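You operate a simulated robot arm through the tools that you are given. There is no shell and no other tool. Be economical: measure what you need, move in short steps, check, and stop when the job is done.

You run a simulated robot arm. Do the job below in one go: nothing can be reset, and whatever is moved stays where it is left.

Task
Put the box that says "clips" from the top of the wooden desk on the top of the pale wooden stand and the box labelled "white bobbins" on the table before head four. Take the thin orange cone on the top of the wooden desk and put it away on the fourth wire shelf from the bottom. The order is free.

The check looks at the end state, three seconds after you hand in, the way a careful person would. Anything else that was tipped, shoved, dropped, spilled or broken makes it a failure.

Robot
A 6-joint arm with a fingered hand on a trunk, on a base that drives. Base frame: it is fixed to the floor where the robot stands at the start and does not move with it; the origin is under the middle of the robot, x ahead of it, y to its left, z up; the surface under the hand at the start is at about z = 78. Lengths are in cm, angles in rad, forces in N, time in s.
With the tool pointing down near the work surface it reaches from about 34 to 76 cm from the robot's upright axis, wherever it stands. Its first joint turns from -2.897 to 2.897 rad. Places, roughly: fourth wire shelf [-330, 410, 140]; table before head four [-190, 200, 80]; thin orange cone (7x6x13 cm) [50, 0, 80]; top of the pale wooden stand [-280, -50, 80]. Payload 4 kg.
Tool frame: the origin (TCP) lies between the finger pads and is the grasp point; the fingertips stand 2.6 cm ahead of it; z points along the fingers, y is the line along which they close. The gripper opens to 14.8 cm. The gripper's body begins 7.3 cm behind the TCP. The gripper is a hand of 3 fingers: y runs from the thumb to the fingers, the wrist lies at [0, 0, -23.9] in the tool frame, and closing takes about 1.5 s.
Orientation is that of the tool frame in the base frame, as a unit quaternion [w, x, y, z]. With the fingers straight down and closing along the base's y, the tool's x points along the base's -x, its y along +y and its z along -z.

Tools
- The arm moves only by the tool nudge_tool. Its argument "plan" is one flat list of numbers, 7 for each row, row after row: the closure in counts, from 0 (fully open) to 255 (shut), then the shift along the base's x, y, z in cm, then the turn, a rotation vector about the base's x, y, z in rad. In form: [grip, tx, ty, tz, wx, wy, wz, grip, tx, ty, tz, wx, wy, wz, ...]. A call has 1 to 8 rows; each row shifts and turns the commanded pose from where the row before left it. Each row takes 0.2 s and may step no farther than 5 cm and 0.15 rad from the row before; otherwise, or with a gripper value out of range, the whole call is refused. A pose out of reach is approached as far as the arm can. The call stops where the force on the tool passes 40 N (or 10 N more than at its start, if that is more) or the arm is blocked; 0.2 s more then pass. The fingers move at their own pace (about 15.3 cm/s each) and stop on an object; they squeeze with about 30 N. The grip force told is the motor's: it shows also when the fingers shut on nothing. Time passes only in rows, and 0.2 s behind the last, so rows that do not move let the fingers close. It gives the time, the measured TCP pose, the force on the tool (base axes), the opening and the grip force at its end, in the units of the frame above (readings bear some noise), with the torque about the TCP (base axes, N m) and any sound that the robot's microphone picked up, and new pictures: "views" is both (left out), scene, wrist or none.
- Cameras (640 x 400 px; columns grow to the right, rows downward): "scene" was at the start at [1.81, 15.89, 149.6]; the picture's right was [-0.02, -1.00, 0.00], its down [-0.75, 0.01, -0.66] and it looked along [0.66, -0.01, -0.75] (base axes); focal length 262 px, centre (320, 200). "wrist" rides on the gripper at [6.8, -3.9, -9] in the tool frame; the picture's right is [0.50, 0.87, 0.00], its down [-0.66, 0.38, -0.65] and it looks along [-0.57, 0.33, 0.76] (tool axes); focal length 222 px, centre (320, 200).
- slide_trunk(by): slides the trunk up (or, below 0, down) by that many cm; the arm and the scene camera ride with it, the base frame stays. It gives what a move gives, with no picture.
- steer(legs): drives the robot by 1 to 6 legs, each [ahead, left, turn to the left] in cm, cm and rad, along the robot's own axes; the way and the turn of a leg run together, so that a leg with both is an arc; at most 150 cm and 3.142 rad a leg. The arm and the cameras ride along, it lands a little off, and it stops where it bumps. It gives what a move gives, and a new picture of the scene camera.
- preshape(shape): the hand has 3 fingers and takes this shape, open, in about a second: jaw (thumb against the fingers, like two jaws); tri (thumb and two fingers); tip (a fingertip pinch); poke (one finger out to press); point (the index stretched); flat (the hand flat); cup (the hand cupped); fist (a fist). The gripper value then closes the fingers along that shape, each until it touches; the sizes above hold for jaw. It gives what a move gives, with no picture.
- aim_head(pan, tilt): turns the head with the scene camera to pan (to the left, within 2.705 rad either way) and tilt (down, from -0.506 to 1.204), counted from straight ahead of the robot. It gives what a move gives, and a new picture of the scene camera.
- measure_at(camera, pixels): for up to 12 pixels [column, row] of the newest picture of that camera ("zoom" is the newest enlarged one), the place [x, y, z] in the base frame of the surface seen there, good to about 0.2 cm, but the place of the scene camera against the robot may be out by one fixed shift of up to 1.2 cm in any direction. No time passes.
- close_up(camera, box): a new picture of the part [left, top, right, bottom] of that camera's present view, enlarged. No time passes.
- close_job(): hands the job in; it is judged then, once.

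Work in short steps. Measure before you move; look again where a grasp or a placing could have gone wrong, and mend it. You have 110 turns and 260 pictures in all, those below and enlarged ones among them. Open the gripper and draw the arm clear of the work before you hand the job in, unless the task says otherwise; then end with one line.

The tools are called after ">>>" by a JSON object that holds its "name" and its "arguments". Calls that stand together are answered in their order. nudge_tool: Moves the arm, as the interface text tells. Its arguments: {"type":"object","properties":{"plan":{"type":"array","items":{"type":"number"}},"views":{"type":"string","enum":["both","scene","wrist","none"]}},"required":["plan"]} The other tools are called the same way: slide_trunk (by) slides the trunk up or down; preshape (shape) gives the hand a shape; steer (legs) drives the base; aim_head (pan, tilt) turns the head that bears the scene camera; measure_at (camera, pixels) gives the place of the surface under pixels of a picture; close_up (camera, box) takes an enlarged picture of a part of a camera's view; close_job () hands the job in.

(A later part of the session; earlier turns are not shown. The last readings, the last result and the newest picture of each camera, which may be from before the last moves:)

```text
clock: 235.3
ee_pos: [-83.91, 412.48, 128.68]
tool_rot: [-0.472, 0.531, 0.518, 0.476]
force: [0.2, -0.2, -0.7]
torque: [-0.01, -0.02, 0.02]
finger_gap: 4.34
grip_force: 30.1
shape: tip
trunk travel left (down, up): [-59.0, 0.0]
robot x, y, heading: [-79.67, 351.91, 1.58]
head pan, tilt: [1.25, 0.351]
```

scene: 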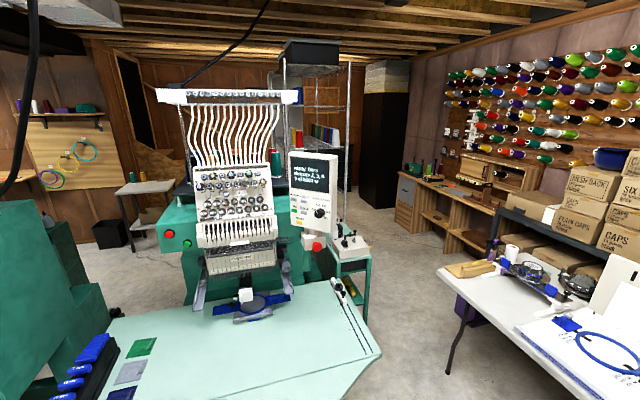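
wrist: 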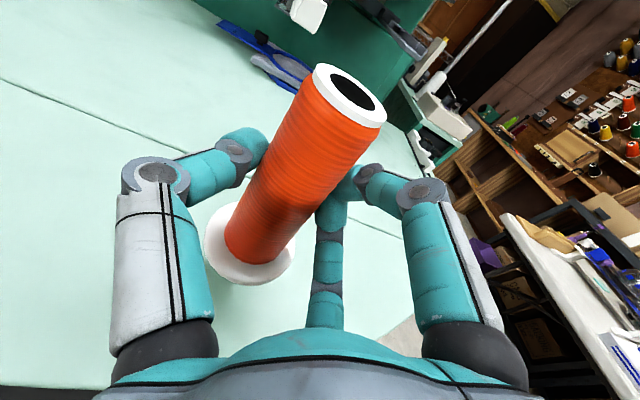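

The panel edge is at (−192, 383.5), clear of my plan. I swing the arm left about the robot's axis with the tool turning alongside.

>>> {"name": "nudge_tool", "arguments": {"plan": [255, -4.68, -0.527, 0, 0, 0, 0.0794, 255, -4.625, -0.89, 0, 0, 0, 0.0794, 255, -4.542, -1.248, 0, 0, 0, 0.0794, 255, -4.43, -1.599, 0, 0, 0, 0.0794, 255, -4.293, -1.939, 0, 0, 0, 0.0794, 255, -4.128, -2.267, 0, 0, 0, 0.0794, 255, -3.939, -2.582, 0, 0, 0, 0.0794, 255, -3.726, -2.882, 0, 0, 0, 0.0794], "views": "none"}}

>>> {"name": "nudge_tool", "arguments": {"plan": [255, -3.49, -3.163, 0, 0, 0, 0.0794, 255, -3.232, -3.426, 0, 0, 0, 0.0794, 255, -2.956, -3.667, 0, 0, 0, 0.0794, 255, -2.661, -3.887, 0, 0, 0, 0.0794, 255, -2.35, -4.082, 0, 0, 0, 0.0794, 255, -2.025, -4.253, 0, 0, 0, 0.0794, 255, -1.687, -4.397, 0, 0, 0, 0.0794], "views": "none"}}

>>> {"name": "nudge_tool", "arguments": {"plan": [255, -1.339, -4.515, 0, 0, 0, 0.0794, 255, -0.983, -4.606, 0, 0, 0, 0.0794, 255, -0.621, -4.669, 0, 0, 0, 0.0794, 255, -0.255, -4.703, 0, 0, 0, 0.0794, 255, 0.113, -4.709, 0, 0, 0, 0.0794], "views": "wrist"}}

```text
clock: 237.1
ee_pos: [-118.25, 398.7, 128.6]
tool_rot: [-0.597, 0.343, 0.659, 0.305]
force: [0.5, 0.1, 0.0]
torque: [-0.02, 0.01, -0.01]
finger_gap: 4.36
grip_force: 29.7
shape: tip
trunk travel left (down, up): [-59.0, 0.0]
robot x, y, heading: [-79.94, 352.49, 1.58]
head pan, tilt: [1.25, 0.351]
```

```text
clock: 238.7
ee_pos: [-136.52, 371.8, 128.54]
tool_rot: [-0.658, 0.15, 0.726, 0.13]
force: [0.0, -0.2, -0.7]
torque: [-0.01, 0.0, 0.01]
finger_gap: 4.35
grip_force: 29.7
shape: tip
trunk travel left (down, up): [-59.0, 0.0]
robot x, y, heading: [-79.87, 352.06, 1.581]
head pan, tilt: [1.25, 0.351]
```

```text
clock: 239.9
ee_pos: [-139.81, 348.37, 128.68]
tool_rot: [-0.67, 0.003, 0.743, -0.003]
force: [0.1, -0.4, -0.8]
torque: [0.0, -0.01, 0.0]
finger_gap: 4.35
grip_force: 29.8
shape: tip
trunk travel left (down, up): [-59.0, 0.0]
robot x, y, heading: [-79.66, 352.28, 1.58]
head pan, tilt: [1.25, 0.351]
```

wrist: 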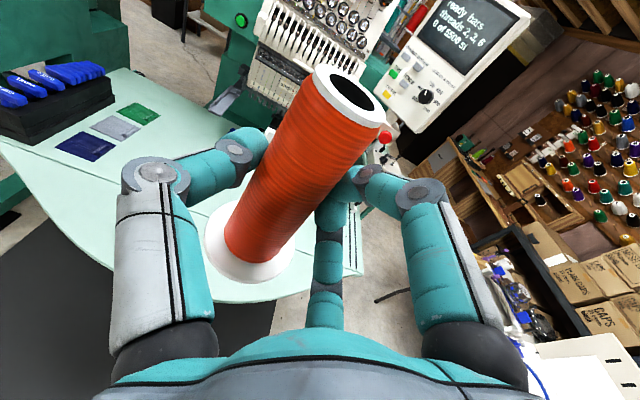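

Arm now points −x while I face +y. I raise the hand to z≈150, go ahead 66 and strafe left to x≈−185.

>>> {"name": "nudge_tool", "arguments": {"plan": [255, 0, 0, 4.3, 0, 0, 0, 255, 0, 0, 4.3, 0, 0, 0, 255, 0, 0, 4.3, 0, 0, 0, 255, 0, 0, 4.3, 0, 0, 0, 255, 0, 0, 4.3, 0, 0, 0], "views": "none"}}

>>> {"name": "steer", "arguments": {"legs": [[66, 0, 0], [0, 104, 0]]}}

>>> {"name": "aim_head", "arguments": {"pan": 1.35, "tilt": 1.1}}

```text
clock: 241.1
ee_pos: [-139.68, 348.52, 150.19]
tool_rot: [-0.671, 0.004, 0.741, -0.003]
force: [-0.6, 0.6, 0.4]
torque: [0.0, -0.02, 0.02]
finger_gap: 4.37
grip_force: 30.2
shape: tip
trunk travel left (down, up): [-59.0, 0.0]
robot x, y, heading: [-79.61, 352.02, 1.58]
head pan, tilt: [1.25, 0.351]
```

```text
clock: 248.5
ee_pos: [-219.75, 408.54, 149.46]
tool_rot: [-0.667, -0.027, 0.744, -0.029]
force: [-1.1, -0.2, -1.8]
torque: [0.02, 0.03, 0.0]
finger_gap: 4.36
grip_force: 30.0
shape: tip
trunk travel left (down, up): [-59.0, 0.0]
robot x, y, heading: [-158.73, 417.76, 1.667]
head pan, tilt: [1.25, 0.351]
stopped in leg 2: the robot was blocked; the commanded pose is now the measured one
```

scene: 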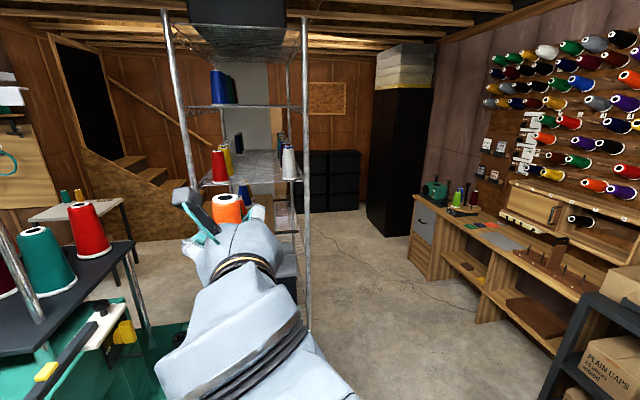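

```text
clock: 249.6
ee_pos: [-219.43, 408.56, 149.7]
tool_rot: [-0.668, -0.028, 0.743, -0.031]
force: [-0.1, 0.5, -0.8]
torque: [-0.01, 0.0, 0.01]
finger_gap: 4.3
grip_force: 29.6
shape: tip
trunk travel left (down, up): [-59.0, 0.0]
robot x, y, heading: [-159.08, 417.45, 1.665]
head pan, tilt: [1.349, 1.1]
```

scene: 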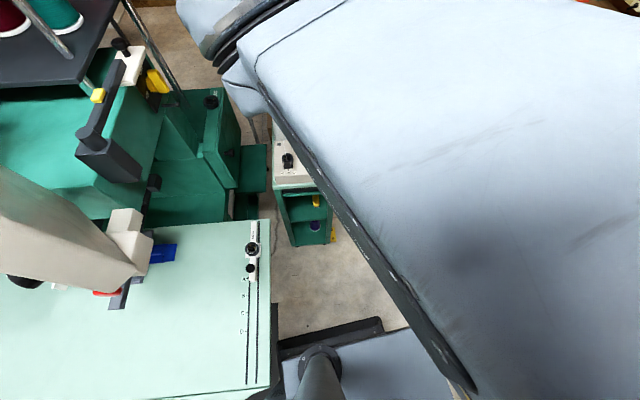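

The rear shell bumped the table's corner. I move forward 12 cm clear of it, straighten the heading, and look at whether the table shifted.

>>> {"name": "steer", "arguments": {"legs": [[12, -1, 0], [0, 0, -0.095]]}}

>>> {"name": "measure_at", "arguments": {"camera": "scene", "pixels": [[320, 300]]}}

>>> {"name": "aim_head", "arguments": {"pan": 1.75, "tilt": 1.0}}

```text
clock: 251.3
ee_pos: [-220.28, 426.5, 149.68]
tool_rot: [-0.669, 0.008, 0.743, 0.001]
force: [0.1, -0.3, -1.1]
torque: [0.0, 0.02, 0.01]
finger_gap: 4.37
grip_force: 30.2
shape: tip
trunk travel left (down, up): [-59.0, 0.0]
robot x, y, heading: [-159.02, 429.71, 1.57]
head pan, tilt: [1.349, 1.1]
```

scene: 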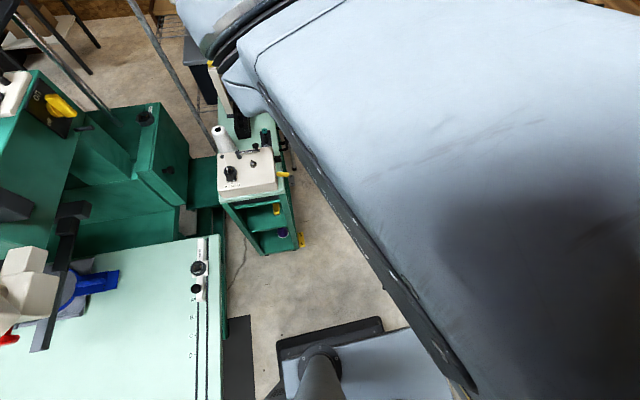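

```text
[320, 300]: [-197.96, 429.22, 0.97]
```

```text
clock: 252.2
ee_pos: [-220.26, 426.6, 149.71]
tool_rot: [-0.669, 0.008, 0.744, 0.002]
force: [1.1, 0.3, -0.9]
torque: [0.01, 0.0, 0.01]
finger_gap: 4.34
grip_force: 30.1
shape: tip
trunk travel left (down, up): [-59.0, 0.0]
robot x, y, heading: [-159.1, 429.74, 1.571]
head pan, tilt: [1.751, 1.0]
```

scene: 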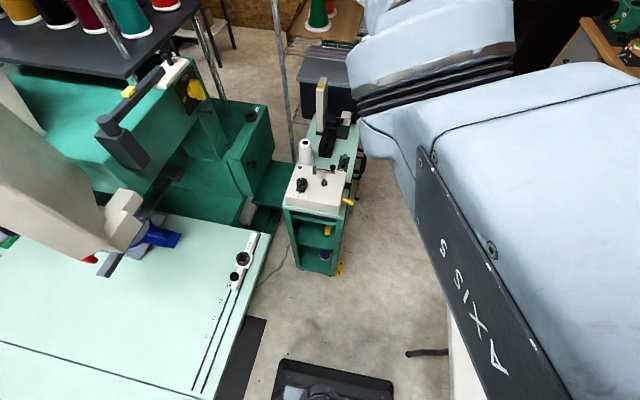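

Heading is straight again at (−159, 430). I check the table corner, cart front and my base edge before strafing.

>>> {"name": "measure_at", "arguments": {"camera": "scene", "pixels": [[226, 345], [258, 235], [215, 370], [335, 274], [340, 268], [298, 262], [340, 275], [285, 368], [388, 380], [288, 212], [320, 372]]}}

>>> {"name": "close_up", "arguments": {"camera": "scene", "box": [180, 160, 420, 400]}}

```text
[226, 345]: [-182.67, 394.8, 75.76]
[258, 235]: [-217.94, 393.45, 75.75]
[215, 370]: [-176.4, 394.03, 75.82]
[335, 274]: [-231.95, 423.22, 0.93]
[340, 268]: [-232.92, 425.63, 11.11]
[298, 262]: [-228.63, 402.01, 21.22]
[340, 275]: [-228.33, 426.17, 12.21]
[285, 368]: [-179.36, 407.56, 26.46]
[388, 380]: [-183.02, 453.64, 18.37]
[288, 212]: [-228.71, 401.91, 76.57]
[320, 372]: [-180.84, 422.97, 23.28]
```

```text
1.67 times, centred on (300, 280) of scene
```

zoom: 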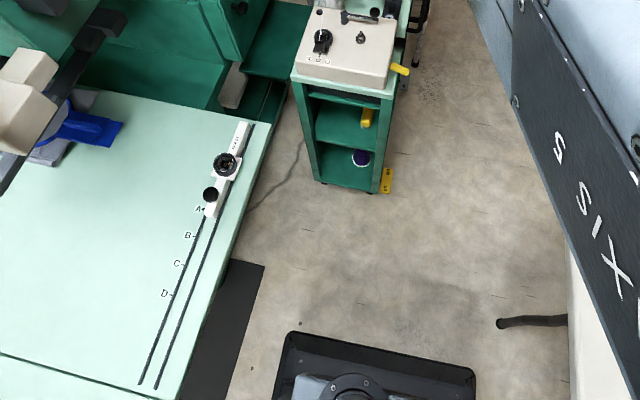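

My base bumper reaches ~24 cm to the left; cart front is at x=−228.3. I strafe 42 cm left and 5 back, leaving ~3 cm.

>>> {"name": "steer", "arguments": {"legs": [[-4, 42, 0]]}}

>>> {"name": "measure_at", "arguments": {"camera": "scene", "pixels": [[320, 300], [285, 368], [340, 380]]}}

>>> {"name": "aim_head", "arguments": {"pan": 1.4, "tilt": 0.25}}

```text
clock: 254.8
ee_pos: [-262.15, 422.73, 149.67]
tool_rot: [-0.668, 0.009, 0.744, 0.003]
force: [-0.6, 0.8, 0.1]
torque: [0.0, 0.01, 0.02]
finger_gap: 4.33
grip_force: 30.2
shape: tip
trunk travel left (down, up): [-59.0, 0.0]
robot x, y, heading: [-201.1, 425.79, 1.568]
head pan, tilt: [1.751, 1.0]
```

scene: 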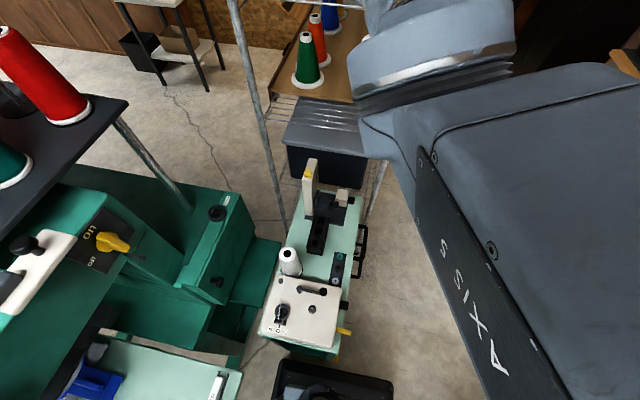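

```text
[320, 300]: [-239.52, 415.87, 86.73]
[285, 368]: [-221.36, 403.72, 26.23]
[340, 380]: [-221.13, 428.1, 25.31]
```

```text
clock: 255.9
ee_pos: [-262.12, 422.78, 149.64]
tool_rot: [-0.669, 0.009, 0.743, 0.002]
force: [-0.1, -0.3, -0.2]
torque: [0.04, 0.0, 0.02]
finger_gap: 4.33
grip_force: 29.7
shape: tip
trunk travel left (down, up): [-59.0, 0.0]
robot x, y, heading: [-200.79, 426.0, 1.567]
head pan, tilt: [1.4, 0.25]
```

scene: 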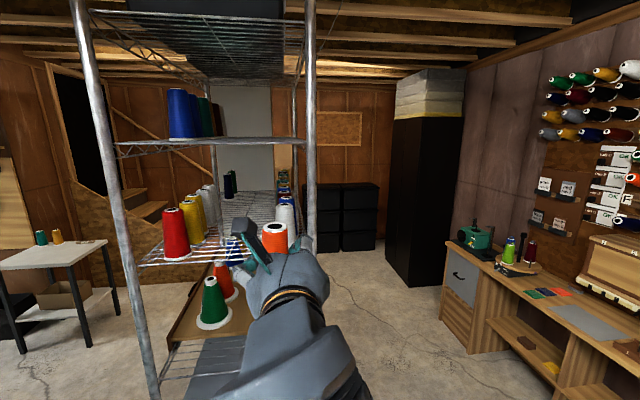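

The shelf's middle lane between the red row and white row is free. I zoom in and measure the shelf surface, front edge and neighbours.

>>> {"name": "close_up", "arguments": {"camera": "scene", "box": [90, 130, 350, 300]}}

>>> {"name": "measure_at", "arguments": {"camera": "scene", "pixels": [[150, 263], [190, 263], [215, 258], [170, 255], [300, 255], [225, 205], [178, 212], [176, 254], [284, 205], [145, 145], [220, 140], [115, 240]]}}

```text
2.35 times, centred on (220, 215) of scene
```

zoom: 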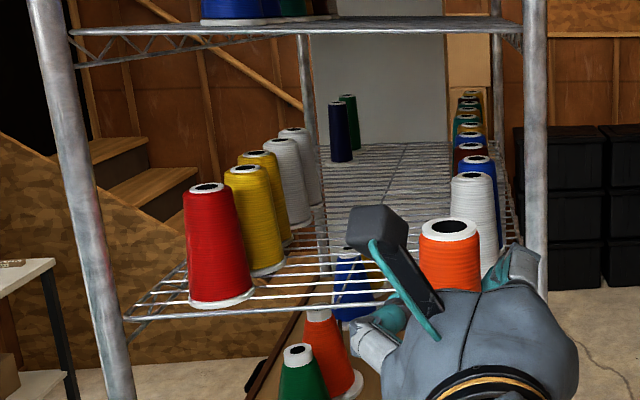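

```text
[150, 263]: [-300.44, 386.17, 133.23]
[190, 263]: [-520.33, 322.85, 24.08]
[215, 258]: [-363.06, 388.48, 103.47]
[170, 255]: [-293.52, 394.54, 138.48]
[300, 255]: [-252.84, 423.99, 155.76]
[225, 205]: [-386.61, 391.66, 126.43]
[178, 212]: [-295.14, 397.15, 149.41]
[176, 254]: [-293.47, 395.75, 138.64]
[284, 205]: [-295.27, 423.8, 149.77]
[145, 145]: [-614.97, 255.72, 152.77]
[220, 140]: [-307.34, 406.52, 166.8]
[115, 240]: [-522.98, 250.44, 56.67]
```

>>> {"name": "measure_at", "arguments": {"camera": "zoom", "pixels": [[160, 316], [200, 313], [260, 310], [300, 305], [170, 308], [280, 298], [285, 285], [225, 303], [250, 293], [300, 283], [310, 275], [330, 302]]}}

>>> {"name": "measure_at", "arguments": {"camera": "wrist", "pixels": [[320, 20]]}}

>>> {"name": "nudge_tool", "arguments": {"plan": [255, -1, -2, 0, 0, 0, 0, 255, -2, -2, 0, 0, 0, 0, 255, -2, -2, 0, 0, 0, 0, 255, -2, -2, 0, 0, 0, 0], "views": "both"}}

```text
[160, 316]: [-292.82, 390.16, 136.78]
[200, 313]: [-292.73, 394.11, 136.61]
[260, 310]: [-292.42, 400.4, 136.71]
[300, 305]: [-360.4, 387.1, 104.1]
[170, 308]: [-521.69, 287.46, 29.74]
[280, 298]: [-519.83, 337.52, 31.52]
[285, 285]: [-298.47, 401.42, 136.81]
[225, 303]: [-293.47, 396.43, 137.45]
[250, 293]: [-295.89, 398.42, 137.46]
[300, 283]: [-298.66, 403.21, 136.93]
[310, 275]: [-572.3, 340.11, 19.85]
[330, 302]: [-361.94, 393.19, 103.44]
```

```text
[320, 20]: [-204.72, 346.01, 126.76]
```

```text
clock: 257.1
ee_pos: [-267.04, 422.6, 156.21]
tool_rot: [-0.7, 0.057, 0.711, 0.023]
force: [0.8, 0.3, -1.0]
torque: [0.04, -0.01, -0.03]
finger_gap: 4.33
grip_force: 29.6
shape: tip
trunk travel left (down, up): [-59.0, 0.0]
robot x, y, heading: [-200.89, 425.81, 1.57]
head pan, tilt: [1.4, 0.25]
stopped in row 4: the arm was blocked; the commanded pose is now the measured one
```

scene: 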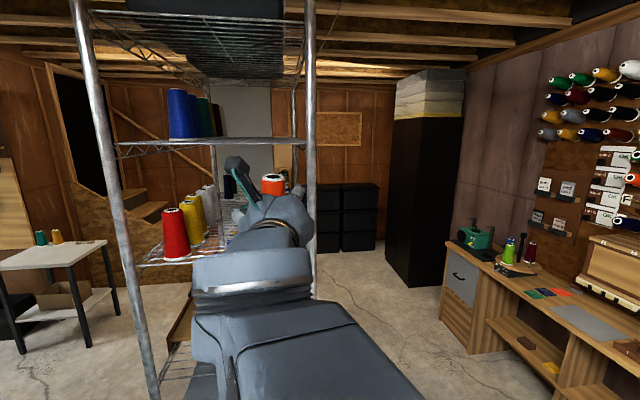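
wrist: 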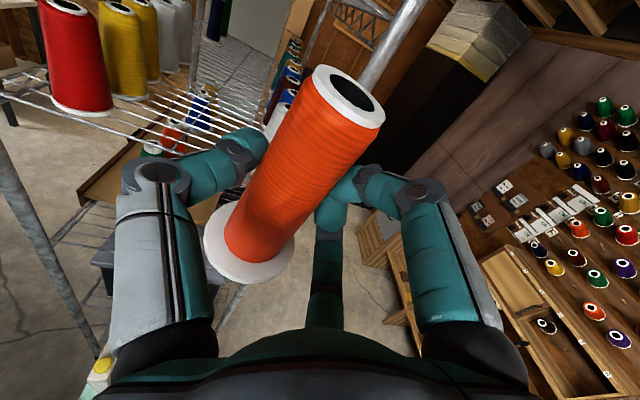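

The arm hit my own camera mast (it stands on my left). I'll instead face −x: strafe back out, swing the arm to my front, then turn.

>>> {"name": "steer", "arguments": {"legs": [[0, -85, 0]]}}

>>> {"name": "nudge_tool", "arguments": {"plan": [255, -0.065, 4.52, 0, 0, 0, -0.0683, 255, 0.244, 4.513, 0, 0, 0, -0.0683, 255, 0.553, 4.486, 0, 0, 0, -0.0683, 255, 0.856, 4.438, 0, 0, 0, -0.0683, 255, 1.156, 4.37, 0, 0, 0, -0.0683, 255, 1.453, 4.28, 0, 0, 0, -0.0683, 255, 1.742, 4.171, 0, 0, 0, -0.0683, 255, 2.023, 4.042, 0, 0, 0, -0.0683], "views": "none"}}

>>> {"name": "nudge_tool", "arguments": {"plan": [255, 2.294, 3.895, 0, 0, 0, -0.0683, 255, 2.553, 3.73, 0, 0, 0, -0.0683, 255, 2.801, 3.547, 0, 0, 0, -0.0683, 255, 3.036, 3.348, 0, 0, 0, -0.0683, 255, 3.258, 3.133, 0, 0, 0, -0.0683, 255, 3.464, 2.904, 0, 0, 0, -0.0683, 255, 3.654, 2.66, 0, 0, 0, -0.0683, 255, 3.829, 2.402, 0, 0, 0, -0.0683], "views": "none"}}

>>> {"name": "nudge_tool", "arguments": {"plan": [255, 3.983, 2.136, 0, 0, 0, -0.0683, 255, 4.12, 1.859, 0, 0, 0, -0.0683, 255, 4.237, 1.573, 0, 0, 0, -0.0683, 255, 4.335, 1.281, 0, 0, 0, -0.0683, 255, 4.412, 0.983, 0, 0, 0, -0.0683, 255, 4.469, 0.678, 0, 0, 0, -0.0683, 255, 4.505, 0.371, 0, 0, 0, -0.0683], "views": "wrist"}}

```text
clock: 261.6
ee_pos: [-181.41, 422.36, 156.22]
tool_rot: [-0.701, 0.058, 0.71, 0.027]
force: [-0.5, 0.2, -0.2]
torque: [0.0, 0.01, 0.09]
finger_gap: 4.35
grip_force: 29.9
shape: tip
trunk travel left (down, up): [-59.0, 0.0]
robot x, y, heading: [-115.27, 424.97, 1.56]
head pan, tilt: [1.4, 0.25]
```

scene: 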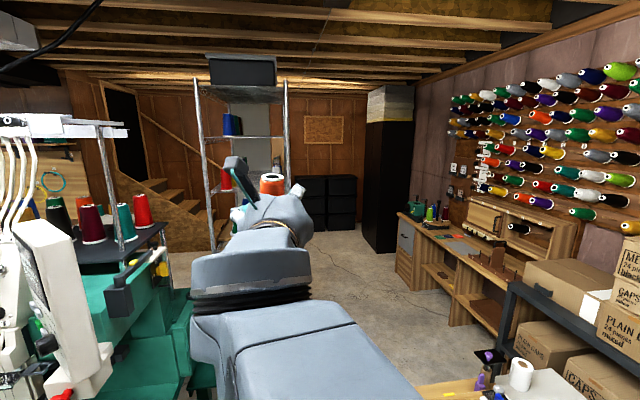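

```text
clock: 263.4
ee_pos: [-173.44, 457.12, 155.98]
tool_rot: [-0.667, 0.249, 0.668, 0.214]
force: [0.3, -0.6, -0.5]
torque: [-0.01, -0.05, 0.02]
finger_gap: 4.34
grip_force: 30.4
shape: tip
trunk travel left (down, up): [-59.0, 0.0]
robot x, y, heading: [-115.43, 425.11, 1.561]
head pan, tilt: [1.4, 0.25]
```

```text
clock: 265.2
ee_pos: [-148.45, 482.9, 156.18]
tool_rot: [0.585, -0.42, -0.576, -0.386]
force: [0.4, 0.2, -0.9]
torque: [-0.05, 0.02, -0.01]
finger_gap: 4.34
grip_force: 30.0
shape: tip
trunk travel left (down, up): [-59.0, 0.0]
robot x, y, heading: [-115.39, 425.16, 1.562]
head pan, tilt: [1.4, 0.25]
```

```text
clock: 266.8
ee_pos: [-118.36, 491.74, 156.12]
tool_rot: [-0.477, 0.544, 0.461, 0.515]
force: [-0.1, 0.6, -0.2]
torque: [0.02, 0.01, 0.03]
finger_gap: 4.31
grip_force: 29.7
shape: tip
trunk travel left (down, up): [-59.0, 0.0]
robot x, y, heading: [-115.13, 425.4, 1.558]
head pan, tilt: [1.4, 0.25]
```

wrist: 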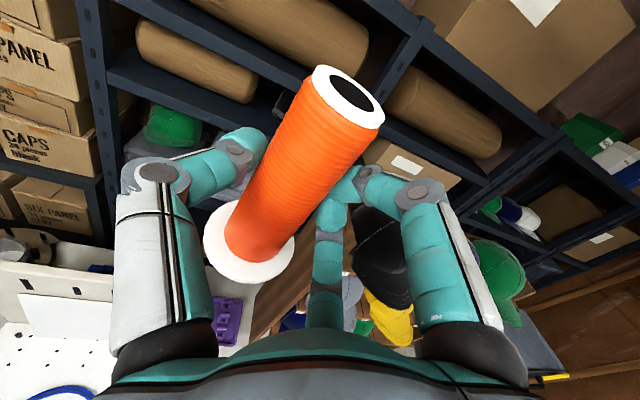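

Arm is in front again. I turn to face −x and drive ahead toward the cart, stopping ~6 cm short.

>>> {"name": "steer", "arguments": {"legs": [[0, 0, 1.583], [82, 6, 0]]}}

>>> {"name": "aim_head", "arguments": {"pan": 0.1, "tilt": 1.0}}

```text
clock: 275.1
ee_pos: [-265.22, 413.75, 156.19]
tool_rot: [-0.701, 0.053, 0.711, 0.02]
force: [0.4, 0.1, -0.7]
torque: [-0.01, -0.02, -0.03]
finger_gap: 4.33
grip_force: 30.0
shape: tip
trunk travel left (down, up): [-59.0, 0.0]
robot x, y, heading: [-198.6, 418.14, -3.138]
head pan, tilt: [1.4, 0.25]
```

scene: 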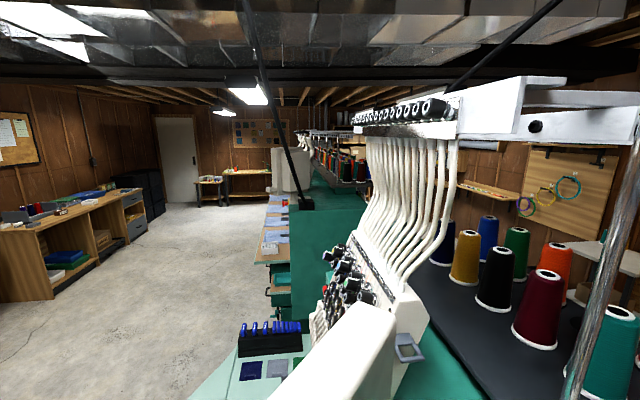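

```text
clock: 276.6
ee_pos: [-265.16, 413.69, 156.18]
tool_rot: [-0.701, 0.053, 0.711, 0.02]
force: [-0.2, 0.2, -0.5]
torque: [0.0, -0.04, 0.03]
finger_gap: 4.32
grip_force: 29.7
shape: tip
trunk travel left (down, up): [-59.0, 0.0]
robot x, y, heading: [-198.52, 418.11, -3.134]
head pan, tilt: [0.099, 1.0]
```

scene: 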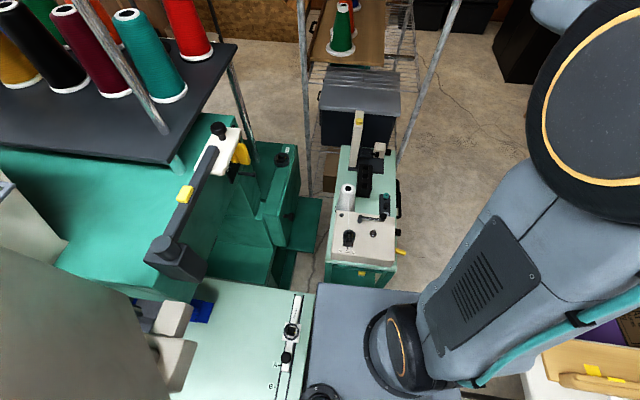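

I advance 4 cm more (leaving ~1.2 cm to the cart), then view the shelf with the wrist camera.

>>> {"name": "steer", "arguments": {"legs": [[4, 0, -0.006]]}}

>>> {"name": "aim_head", "arguments": {"pan": 0.0, "tilt": 0.3}}

>>> {"name": "nudge_tool", "arguments": {"plan": [255, -2, 0, -1, 0, 0, 0.04, 255, -2, 0, -1, 0, 0, 0.04, 255, -2, 0, -1, 0, 0, 0.03, 255, -2, 0, -1, 0, 0, 0]}}

```text
clock: 277.6
ee_pos: [-268.13, 414.13, 155.86]
tool_rot: [-0.699, 0.055, 0.712, 0.023]
force: [0.0, 0.1, 0.1]
torque: [0.05, 0.03, 0.02]
finger_gap: 4.32
grip_force: 29.8
shape: tip
trunk travel left (down, up): [-59.0, 0.0]
robot x, y, heading: [-201.45, 418.41, 3.141]
head pan, tilt: [0.099, 1.0]
stopped in leg 1: the robot was blocked; the commanded pose is now the measured one
```

scene: 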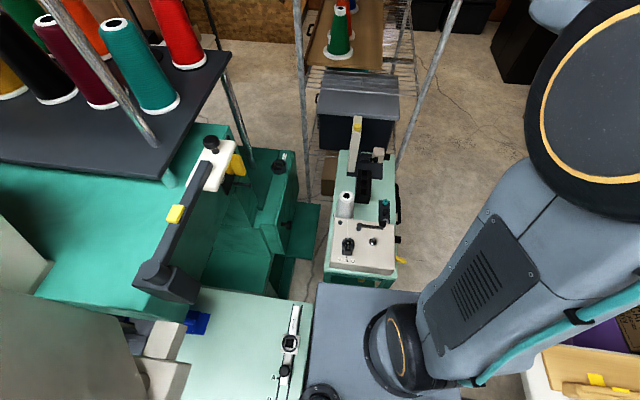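

```text
clock: 278.7
ee_pos: [-268.12, 414.09, 155.94]
tool_rot: [-0.699, 0.054, 0.712, 0.022]
force: [0.9, 0.2, -0.3]
torque: [0.01, 0.01, -0.04]
finger_gap: 4.3
grip_force: 30.2
shape: tip
trunk travel left (down, up): [-59.0, 0.0]
robot x, y, heading: [-201.18, 418.5, 3.148]
head pan, tilt: [0.0, 0.3]
```

scene: 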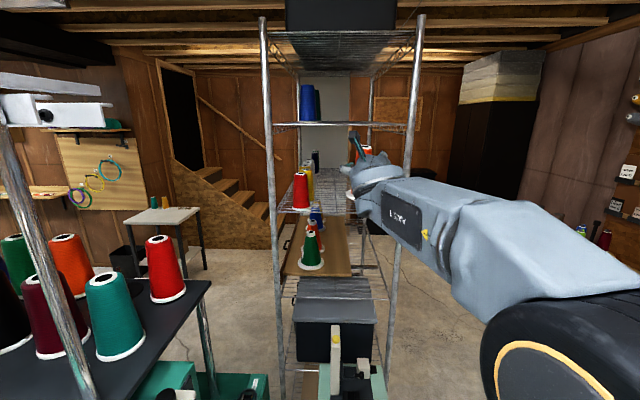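

```text
clock: 279.7
ee_pos: [-276.2, 414.11, 151.97]
tool_rot: [-0.699, 0.015, 0.714, -0.016]
force: [-0.5, 0.0, -1.2]
torque: [0.0, -0.03, 0.0]
finger_gap: 4.32
grip_force: 30.3
shape: tip
trunk travel left (down, up): [-59.0, 0.0]
robot x, y, heading: [-201.56, 418.17, 3.145]
head pan, tilt: [0.0, 0.3]
```

scene: 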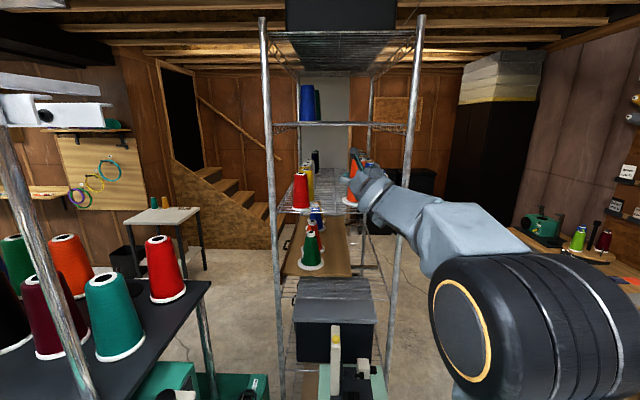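
wrist: 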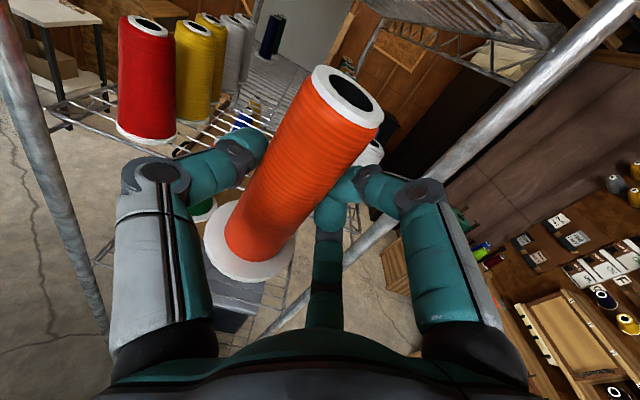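

Blocked at x=−201.5, so I must use nearly full reach. I measure shelf wires, neighbours and the held cone with the wrist camera.

>>> {"name": "measure_at", "arguments": {"camera": "wrist", "pixels": [[105, 135], [185, 152], [195, 150], [215, 140], [225, 130], [150, 140], [235, 278], [205, 235], [292, 262], [314, 75], [360, 124], [370, 155]]}}

>>> {"name": "measure_at", "arguments": {"camera": "scene", "pixels": [[300, 211], [320, 211], [335, 209], [295, 212], [350, 200], [300, 126], [340, 126], [365, 393], [340, 210]]}}

>>> {"name": "close_up", "arguments": {"camera": "scene", "box": [255, 110, 425, 225]}}

```text
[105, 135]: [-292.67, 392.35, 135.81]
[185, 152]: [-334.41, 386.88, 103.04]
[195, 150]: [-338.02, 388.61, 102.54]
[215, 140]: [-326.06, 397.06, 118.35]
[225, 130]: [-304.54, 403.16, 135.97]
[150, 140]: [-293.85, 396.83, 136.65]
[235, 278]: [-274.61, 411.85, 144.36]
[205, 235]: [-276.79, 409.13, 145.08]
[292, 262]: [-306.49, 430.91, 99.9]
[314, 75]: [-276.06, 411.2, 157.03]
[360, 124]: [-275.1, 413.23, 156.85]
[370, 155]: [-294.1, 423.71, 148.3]
```

```text
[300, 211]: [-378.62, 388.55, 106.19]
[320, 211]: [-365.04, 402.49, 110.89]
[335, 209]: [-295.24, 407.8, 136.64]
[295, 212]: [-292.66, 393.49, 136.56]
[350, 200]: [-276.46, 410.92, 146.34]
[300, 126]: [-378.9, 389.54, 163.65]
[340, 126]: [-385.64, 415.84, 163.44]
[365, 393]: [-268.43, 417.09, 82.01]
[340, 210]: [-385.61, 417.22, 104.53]
```

```text
3.48 times, centred on (340, 168) of scene
```

zoom: 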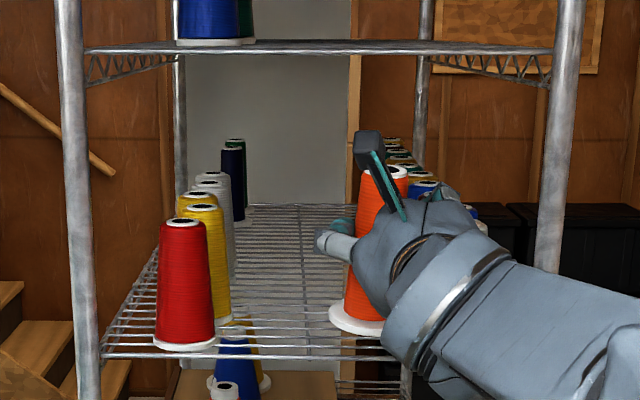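

Shelf top is z≈136.0, front wire x≈−292.7; cone foot centre is 1.6 cm ahead of TCP. I move in low over the front wire, aiming the foot centre at ≈(−296, 410.5).

>>> {"name": "nudge_tool", "arguments": {"plan": [255, -4, -0.6, -2, 0, 0, 0, 255, -4, -0.6, -2, 0, 0, 0, 255, -3, -0.5, -2, 0, 0, 0, 255, -3, 0, -0.6, 0, 0, 0]}}

```text
clock: 280.7
ee_pos: [-290.37, 412.58, 145.26]
tool_rot: [-0.7, 0.015, 0.714, -0.015]
force: [-0.3, 1.1, -0.6]
torque: [0.04, 0.0, -0.01]
finger_gap: 4.35
grip_force: 29.9
shape: tip
trunk travel left (down, up): [-59.0, 0.0]
robot x, y, heading: [-201.22, 417.98, 3.138]
head pan, tilt: [0.0, 0.3]
```

scene: 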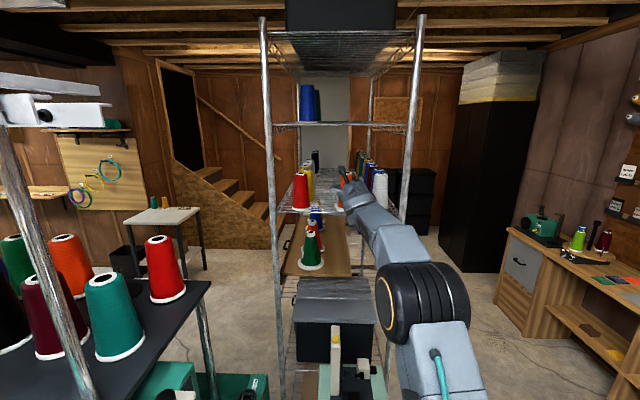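
wrist: 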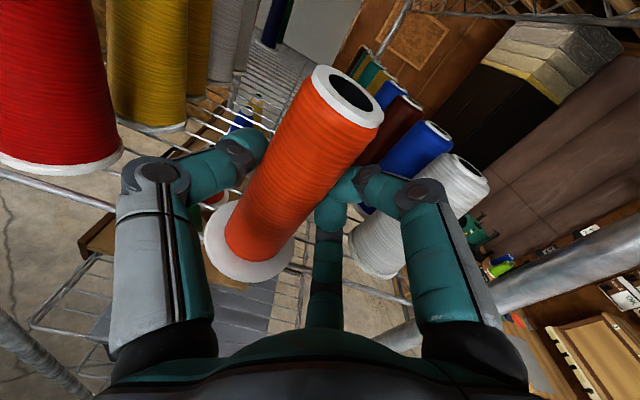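

Still tracking. I go on forward 4.2 cm.

>>> {"name": "nudge_tool", "arguments": {"plan": [255, -2.2, 0, -0.2, 0, 0, 0, 255, -2, 0, -0.2, 0, 0, 0]}}

>>> {"name": "measure_at", "arguments": {"camera": "wrist", "pixels": [[205, 235], [212, 258], [235, 278], [265, 280], [290, 260], [314, 75], [360, 124], [345, 70], [165, 200], [180, 195], [120, 125]]}}

```text
clock: 281.3
ee_pos: [-294.03, 412.47, 144.92]
tool_rot: [-0.7, 0.015, 0.714, -0.015]
force: [0.1, 0.2, 0.0]
torque: [0.01, -0.01, 0.02]
finger_gap: 4.35
grip_force: 30.5
shape: tip
out of reach, approached as far as the arm can: row 1
trunk travel left (down, up): [-59.0, 0.0]
robot x, y, heading: [-201.54, 418.31, 3.141]
head pan, tilt: [0.0, 0.3]
```

scene: 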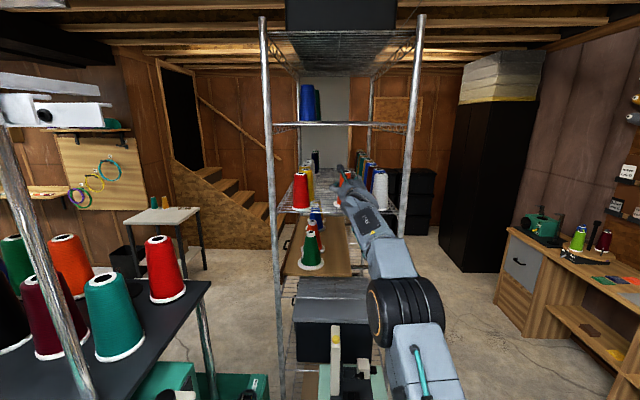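
wrist: 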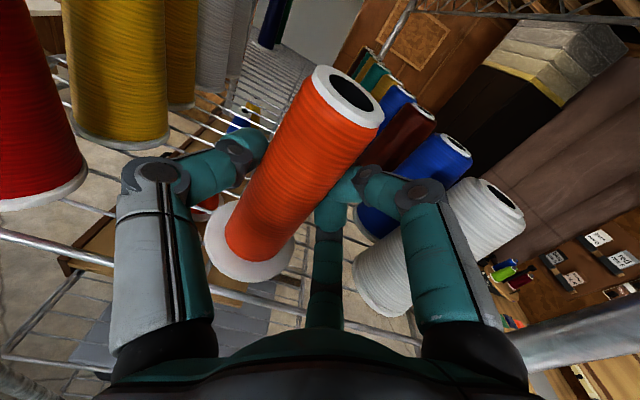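

```text
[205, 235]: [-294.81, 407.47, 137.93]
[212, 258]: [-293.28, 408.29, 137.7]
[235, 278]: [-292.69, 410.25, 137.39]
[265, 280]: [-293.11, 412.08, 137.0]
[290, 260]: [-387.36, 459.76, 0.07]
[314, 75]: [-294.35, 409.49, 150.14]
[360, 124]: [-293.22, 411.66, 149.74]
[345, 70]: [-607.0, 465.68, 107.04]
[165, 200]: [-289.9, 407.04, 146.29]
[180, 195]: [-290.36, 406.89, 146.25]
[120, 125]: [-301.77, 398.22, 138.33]
```

The foot's near edge is at x≈−292.7, ~1 cm above the wires. I lower to contact.

>>> {"name": "nudge_tool", "arguments": {"plan": [255, -0.4, 0, -0.4, 0, 0, 0, 255, -0.2, 0, -0.3, 0, 0, 0, 255, 0, 0, -0.3, 0, 0, 0], "views": "wrist"}}

>>> {"name": "measure_at", "arguments": {"camera": "wrist", "pixels": [[205, 235], [212, 258], [235, 278], [265, 280], [314, 75], [360, 124], [380, 118], [330, 68], [100, 218], [95, 250], [310, 265]]}}

```text
clock: 282.1
ee_pos: [-294.39, 412.52, 144.0]
tool_rot: [-0.7, 0.015, 0.714, -0.015]
force: [-0.1, -0.6, 0.2]
torque: [0.0, -0.01, 0.01]
finger_gap: 4.35
grip_force: 29.6
shape: tip
trunk travel left (down, up): [-59.0, 0.0]
robot x, y, heading: [-201.45, 418.09, 3.14]
head pan, tilt: [0.0, 0.3]
```

wrist: 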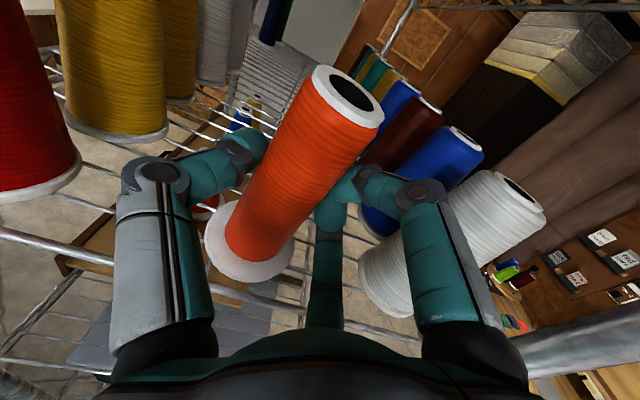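

```text
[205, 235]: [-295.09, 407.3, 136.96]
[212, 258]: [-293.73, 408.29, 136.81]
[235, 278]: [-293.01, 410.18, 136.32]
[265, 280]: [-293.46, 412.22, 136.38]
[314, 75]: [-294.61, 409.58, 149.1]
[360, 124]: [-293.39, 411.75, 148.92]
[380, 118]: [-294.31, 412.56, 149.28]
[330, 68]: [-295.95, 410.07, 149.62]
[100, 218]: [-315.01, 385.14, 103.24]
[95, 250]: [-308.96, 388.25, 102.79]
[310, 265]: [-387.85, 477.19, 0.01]
```

>>> {"name": "nudge_tool", "arguments": {"plan": [255, 0, 0, -0.3, 0, 0, 0, 255, 0, 0, -0.3, 0, 0, 0, 255, 0, 0, -0.2, 0, 0, 0], "views": "wrist"}}

```text
clock: 282.9
ee_pos: [-294.14, 412.44, 143.85]
tool_rot: [-0.703, 0.016, 0.711, -0.018]
force: [-10.8, -1.3, 26.3]
torque: [-0.58, 0.48, -0.19]
finger_gap: 4.32
grip_force: 30.7
shape: tip
trunk travel left (down, up): [-59.0, 0.0]
robot x, y, heading: [-201.27, 418.29, 3.141]
head pan, tilt: [0.0, 0.3]
```

wrist: 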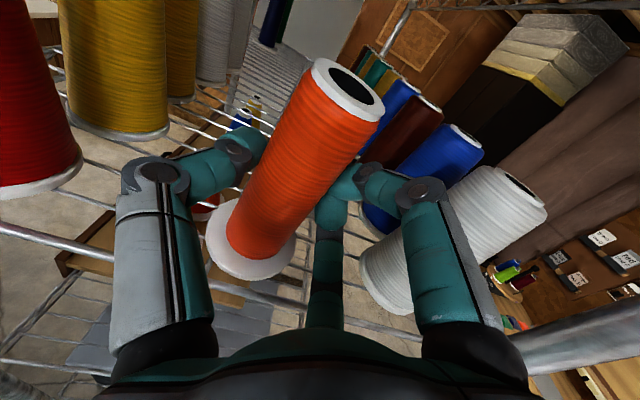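

Firm contact. I ease up 0.4 cm and open the fingers gradually.

>>> {"name": "nudge_tool", "arguments": {"plan": [255, 0, 0, 0.4, 0, 0, 0, 200, 0, 0, 0, 0, 0, 0, 185, 0, 0, 0, 0, 0, 0, 175, 0, 0, 0, 0, 0, 0, 165, 0, 0, 0, 0, 0, 0, 150, 0, 0, 0, 0, 0, 0], "views": "wrist"}}

```text
clock: 284.3
ee_pos: [-294.44, 412.5, 143.47]
tool_rot: [-0.699, 0.016, 0.715, -0.014]
force: [0.0, 0.4, 0.2]
torque: [0.03, -0.02, 0.04]
finger_gap: 6.2
grip_force: 0.1
shape: tip
trunk travel left (down, up): [-59.0, 0.0]
robot x, y, heading: [-201.29, 418.15, 3.141]
head pan, tilt: [0.0, 0.3]
```

wrist: 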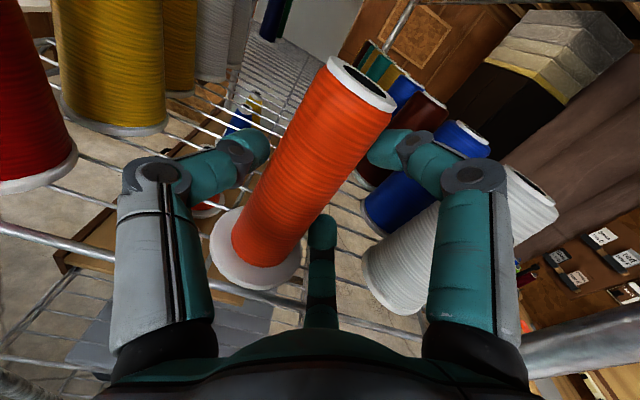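

The cone stands free. I verify it is upright, then open to gap ≈10 and withdraw straight back.

>>> {"name": "measure_at", "arguments": {"camera": "wrist", "pixels": [[330, 62], [340, 82], [365, 105], [390, 108], [388, 90], [213, 240], [220, 265], [245, 287], [275, 287], [298, 262]]}}

>>> {"name": "nudge_tool", "arguments": {"plan": [110, 0, 0, 0, 0, 0, 0, 80, 0, 0, 0, 0, 0, 0, 80, 0, 0, 0, 0, 0, 0], "views": "wrist"}}

```text
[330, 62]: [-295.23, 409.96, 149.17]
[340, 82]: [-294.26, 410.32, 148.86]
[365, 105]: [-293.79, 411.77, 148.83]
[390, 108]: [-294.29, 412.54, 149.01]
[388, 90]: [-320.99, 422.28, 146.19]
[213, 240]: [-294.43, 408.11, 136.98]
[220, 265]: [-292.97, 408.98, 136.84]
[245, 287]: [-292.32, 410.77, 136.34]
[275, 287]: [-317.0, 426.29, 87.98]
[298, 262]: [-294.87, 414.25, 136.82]
```

```text
clock: 285.1
ee_pos: [-294.43, 412.5, 143.64]
tool_rot: [-0.7, 0.016, 0.714, -0.016]
force: [0.7, -0.2, -0.6]
torque: [0.0, -0.02, 0.01]
finger_gap: 10.1
grip_force: 0.0
shape: tip
trunk travel left (down, up): [-59.0, 0.0]
robot x, y, heading: [-201.45, 418.45, 3.141]
head pan, tilt: [0.0, 0.3]
```

wrist: 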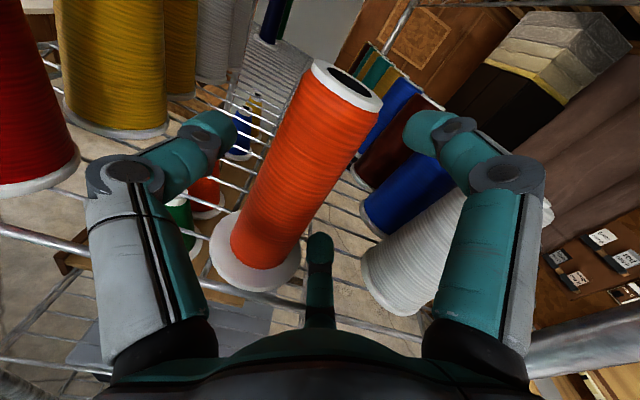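

I withdraw straight back along +x.

>>> {"name": "nudge_tool", "arguments": {"plan": [80, 2, 0, 0, 0, 0, 0, 80, 3, 0, 0, 0, 0, 0, 80, 4, 0, 0, 0, 0, 0, 80, 4, 0, 0, 0, 0, 0, 80, 4, 0, 0, 0, 0, 0, 80, 4, 0, 1, 0, 0, 0]}}

>>> {"name": "close_up", "arguments": {"camera": "scene", "box": [255, 110, 425, 225]}}

```text
clock: 286.5
ee_pos: [-275.32, 412.85, 144.96]
tool_rot: [-0.7, 0.016, 0.714, -0.015]
force: [0.8, -0.2, 0.0]
torque: [-0.01, 0.0, 0.02]
finger_gap: 10.12
grip_force: 0.2
shape: tip
out of reach, approached as far as the arm can: row 1, 2
trunk travel left (down, up): [-59.0, 0.0]
robot x, y, heading: [-201.58, 417.81, 3.143]
head pan, tilt: [0.0, 0.3]
```

scene: 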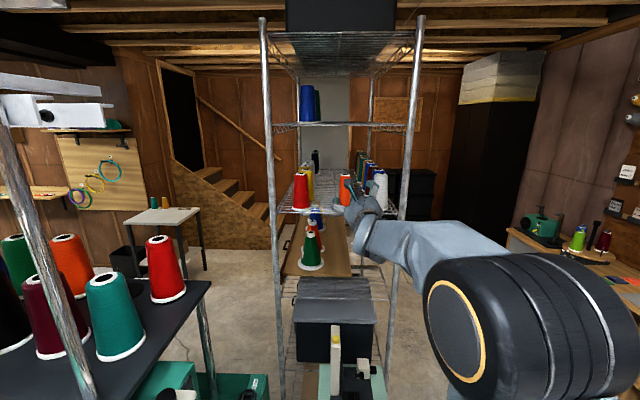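
wrist: 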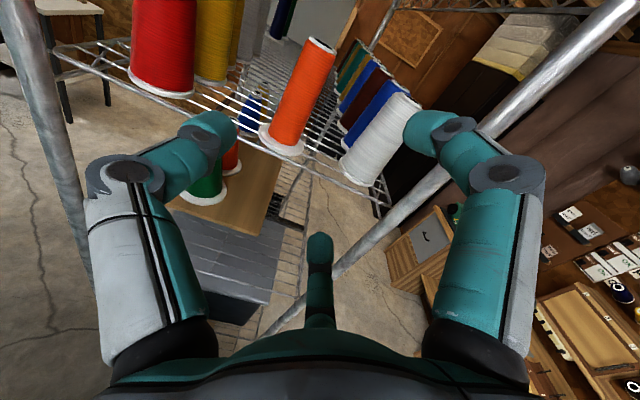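

```text
3.48 times, centred on (340, 168) of scene
```

zoom: 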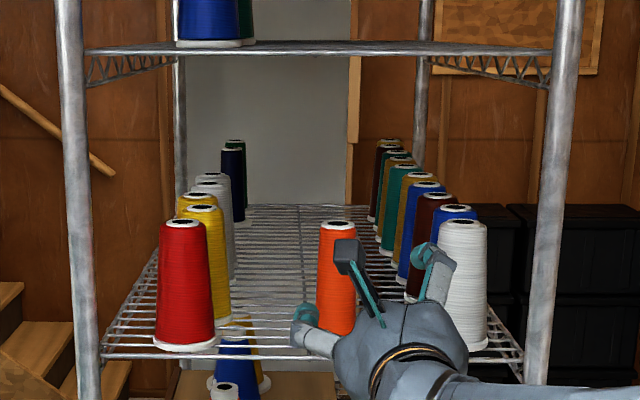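

The cone stands on the fourth shelf. Now for the clips: I back out and drive to the desk.

>>> {"name": "steer", "arguments": {"legs": [[-92, 0, 0], [0, 0, 1.57], [150, 0, 0], [150, 0, 0], [56, 0, 0], [0, 0, 1.57]]}}

>>> {"name": "slide_trunk", "arguments": {"by": -14}}

>>> {"name": "aim_head", "arguments": {"pan": 0.1, "tilt": 0.6}}

```text
clock: 316.0
ee_pos: [-41.13, 61.67, 144.81]
tool_rot: [-0.009, 0.714, -0.023, 0.7]
force: [-0.3, 0.8, -0.5]
torque: [-0.02, 0.0, 0.0]
finger_gap: 10.12
grip_force: 0.1
shape: tip
trunk travel left (down, up): [-59.0, 0.0]
robot x, y, heading: [-114.94, 57.8, -0.022]
head pan, tilt: [0.0, 0.3]
```

scene: 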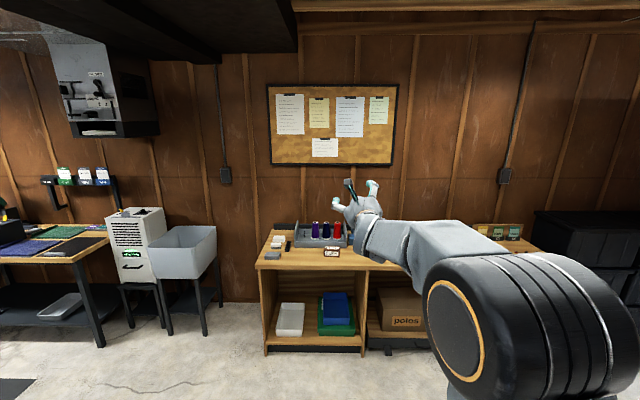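

```text
clock: 317.7
ee_pos: [-41.15, 61.69, 130.76]
tool_rot: [-0.009, 0.714, -0.022, 0.7]
force: [1.1, -0.1, 0.3]
torque: [0.02, -0.01, 0.0]
finger_gap: 10.11
grip_force: 0.0
shape: tip
trunk travel left (down, up): [-45.0, 14.0]
robot x, y, heading: [-115.27, 57.83, -0.019]
head pan, tilt: [0.0, 0.3]
```

```text
clock: 318.5
ee_pos: [-41.19, 61.72, 130.74]
tool_rot: [-0.009, 0.714, -0.023, 0.7]
force: [0.6, -0.4, -0.4]
torque: [0.0, -0.02, 0.01]
finger_gap: 10.14
grip_force: 0.0
shape: tip
trunk travel left (down, up): [-45.0, 14.0]
robot x, y, heading: [-115.12, 57.97, -0.015]
head pan, tilt: [0.099, 0.6]
```

scene: 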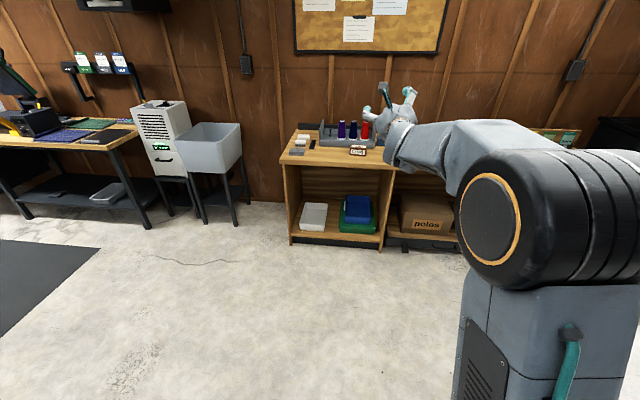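

I tilt the tool to point down while lowering and pulling in, in open space, and fully open the jaw.

>>> {"name": "nudge_tool", "arguments": {"plan": [0, -1.6, 0, -3.5, 0, 0.15, 0, 0, -1.6, 0, -3.5, 0, 0.15, 0, 0, -1.6, 0, -3.5, 0, 0.15, 0, 0, -1.6, 0, -3.5, 0, 0.15, 0, 0, -1.6, 0, -3.5, 0, 0.15, 0, 0, -1.6, 0, -3.5, 0, 0.15, 0, 0, -1.6, 0, -3.5, 0, 0.15, 0, 0, -1.6, 0, -3.5, 0, 0.15, 0], "views": "none"}}

>>> {"name": "nudge_tool", "arguments": {"plan": [0, 0, 0, 0, 0, 0.117, 0, 0, 0, 0, 0, 0, 0.117, 0, 0, 0, 0, 0, 0, 0.117, 0, 0, 0, 0, 0, 0, 0, 0], "views": "none"}}

>>> {"name": "steer", "arguments": {"legs": [[104, 0, 0.015]]}}

>>> {"name": "aim_head", "arguments": {"pan": 0.1, "tilt": 0.9}}

```text
clock: 320.3
ee_pos: [-57.2, 66.16, 96.54]
tool_rot: [0.028, 0.976, -0.028, 0.216]
force: [0.3, -0.1, -1.1]
torque: [-0.03, -0.02, -0.03]
finger_gap: 14.78
grip_force: 0.0
shape: tip
out of reach, approached as far as the arm can: row 5, 6, 7, 8
trunk travel left (down, up): [-45.0, 14.0]
robot x, y, heading: [-115.72, 58.0, -0.024]
head pan, tilt: [0.099, 0.6]
```

```text
clock: 321.3
ee_pos: [-59.2, 66.72, 93.61]
tool_rot: [0.043, 0.983, -0.028, 0.177]
force: [0.4, 0.8, -0.2]
torque: [-0.01, 0.01, 0.01]
finger_gap: 14.81
grip_force: 0.0
shape: tip
out of reach, approached as far as the arm can: row 1, 2, 3
trunk travel left (down, up): [-45.0, 14.0]
robot x, y, heading: [-114.98, 57.65, -0.019]
head pan, tilt: [0.099, 0.6]
```

```text
clock: 326.6
ee_pos: [43.15, 65.73, 93.77]
tool_rot: [0.042, 0.983, -0.022, 0.178]
force: [-0.7, 0.0, 0.4]
torque: [-0.01, 0.0, -0.01]
finger_gap: 14.75
grip_force: 0.1
shape: tip
trunk travel left (down, up): [-45.0, 14.0]
robot x, y, heading: [-12.71, 56.44, -0.012]
head pan, tilt: [0.099, 0.6]
```

scene: 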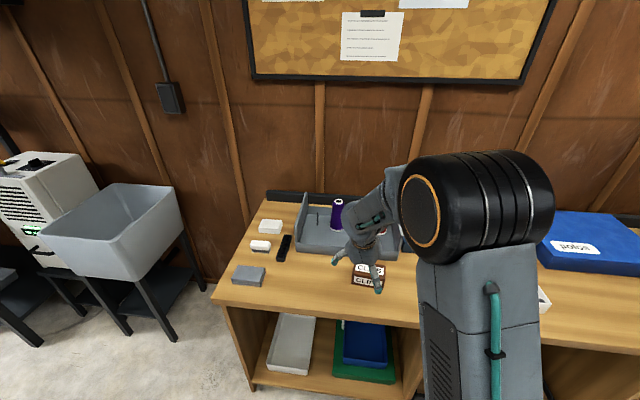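

```text
clock: 327.4
ee_pos: [43.21, 65.85, 93.69]
tool_rot: [0.043, 0.983, -0.023, 0.178]
force: [0.2, -0.2, -0.1]
torque: [0.0, 0.01, 0.01]
finger_gap: 14.8
grip_force: 0.0
shape: tip
trunk travel left (down, up): [-45.0, 14.0]
robot x, y, heading: [-12.61, 56.28, -0.013]
head pan, tilt: [0.099, 0.901]
```

scene: 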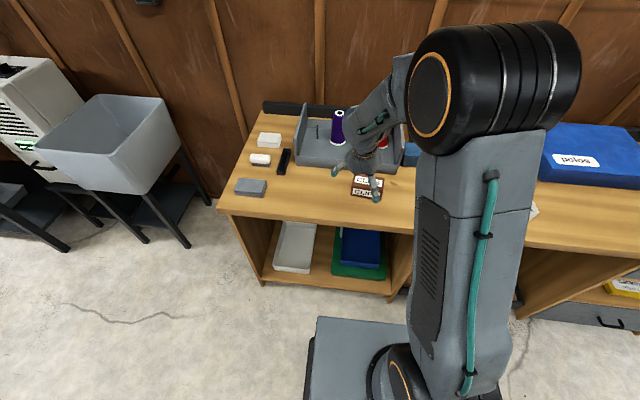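

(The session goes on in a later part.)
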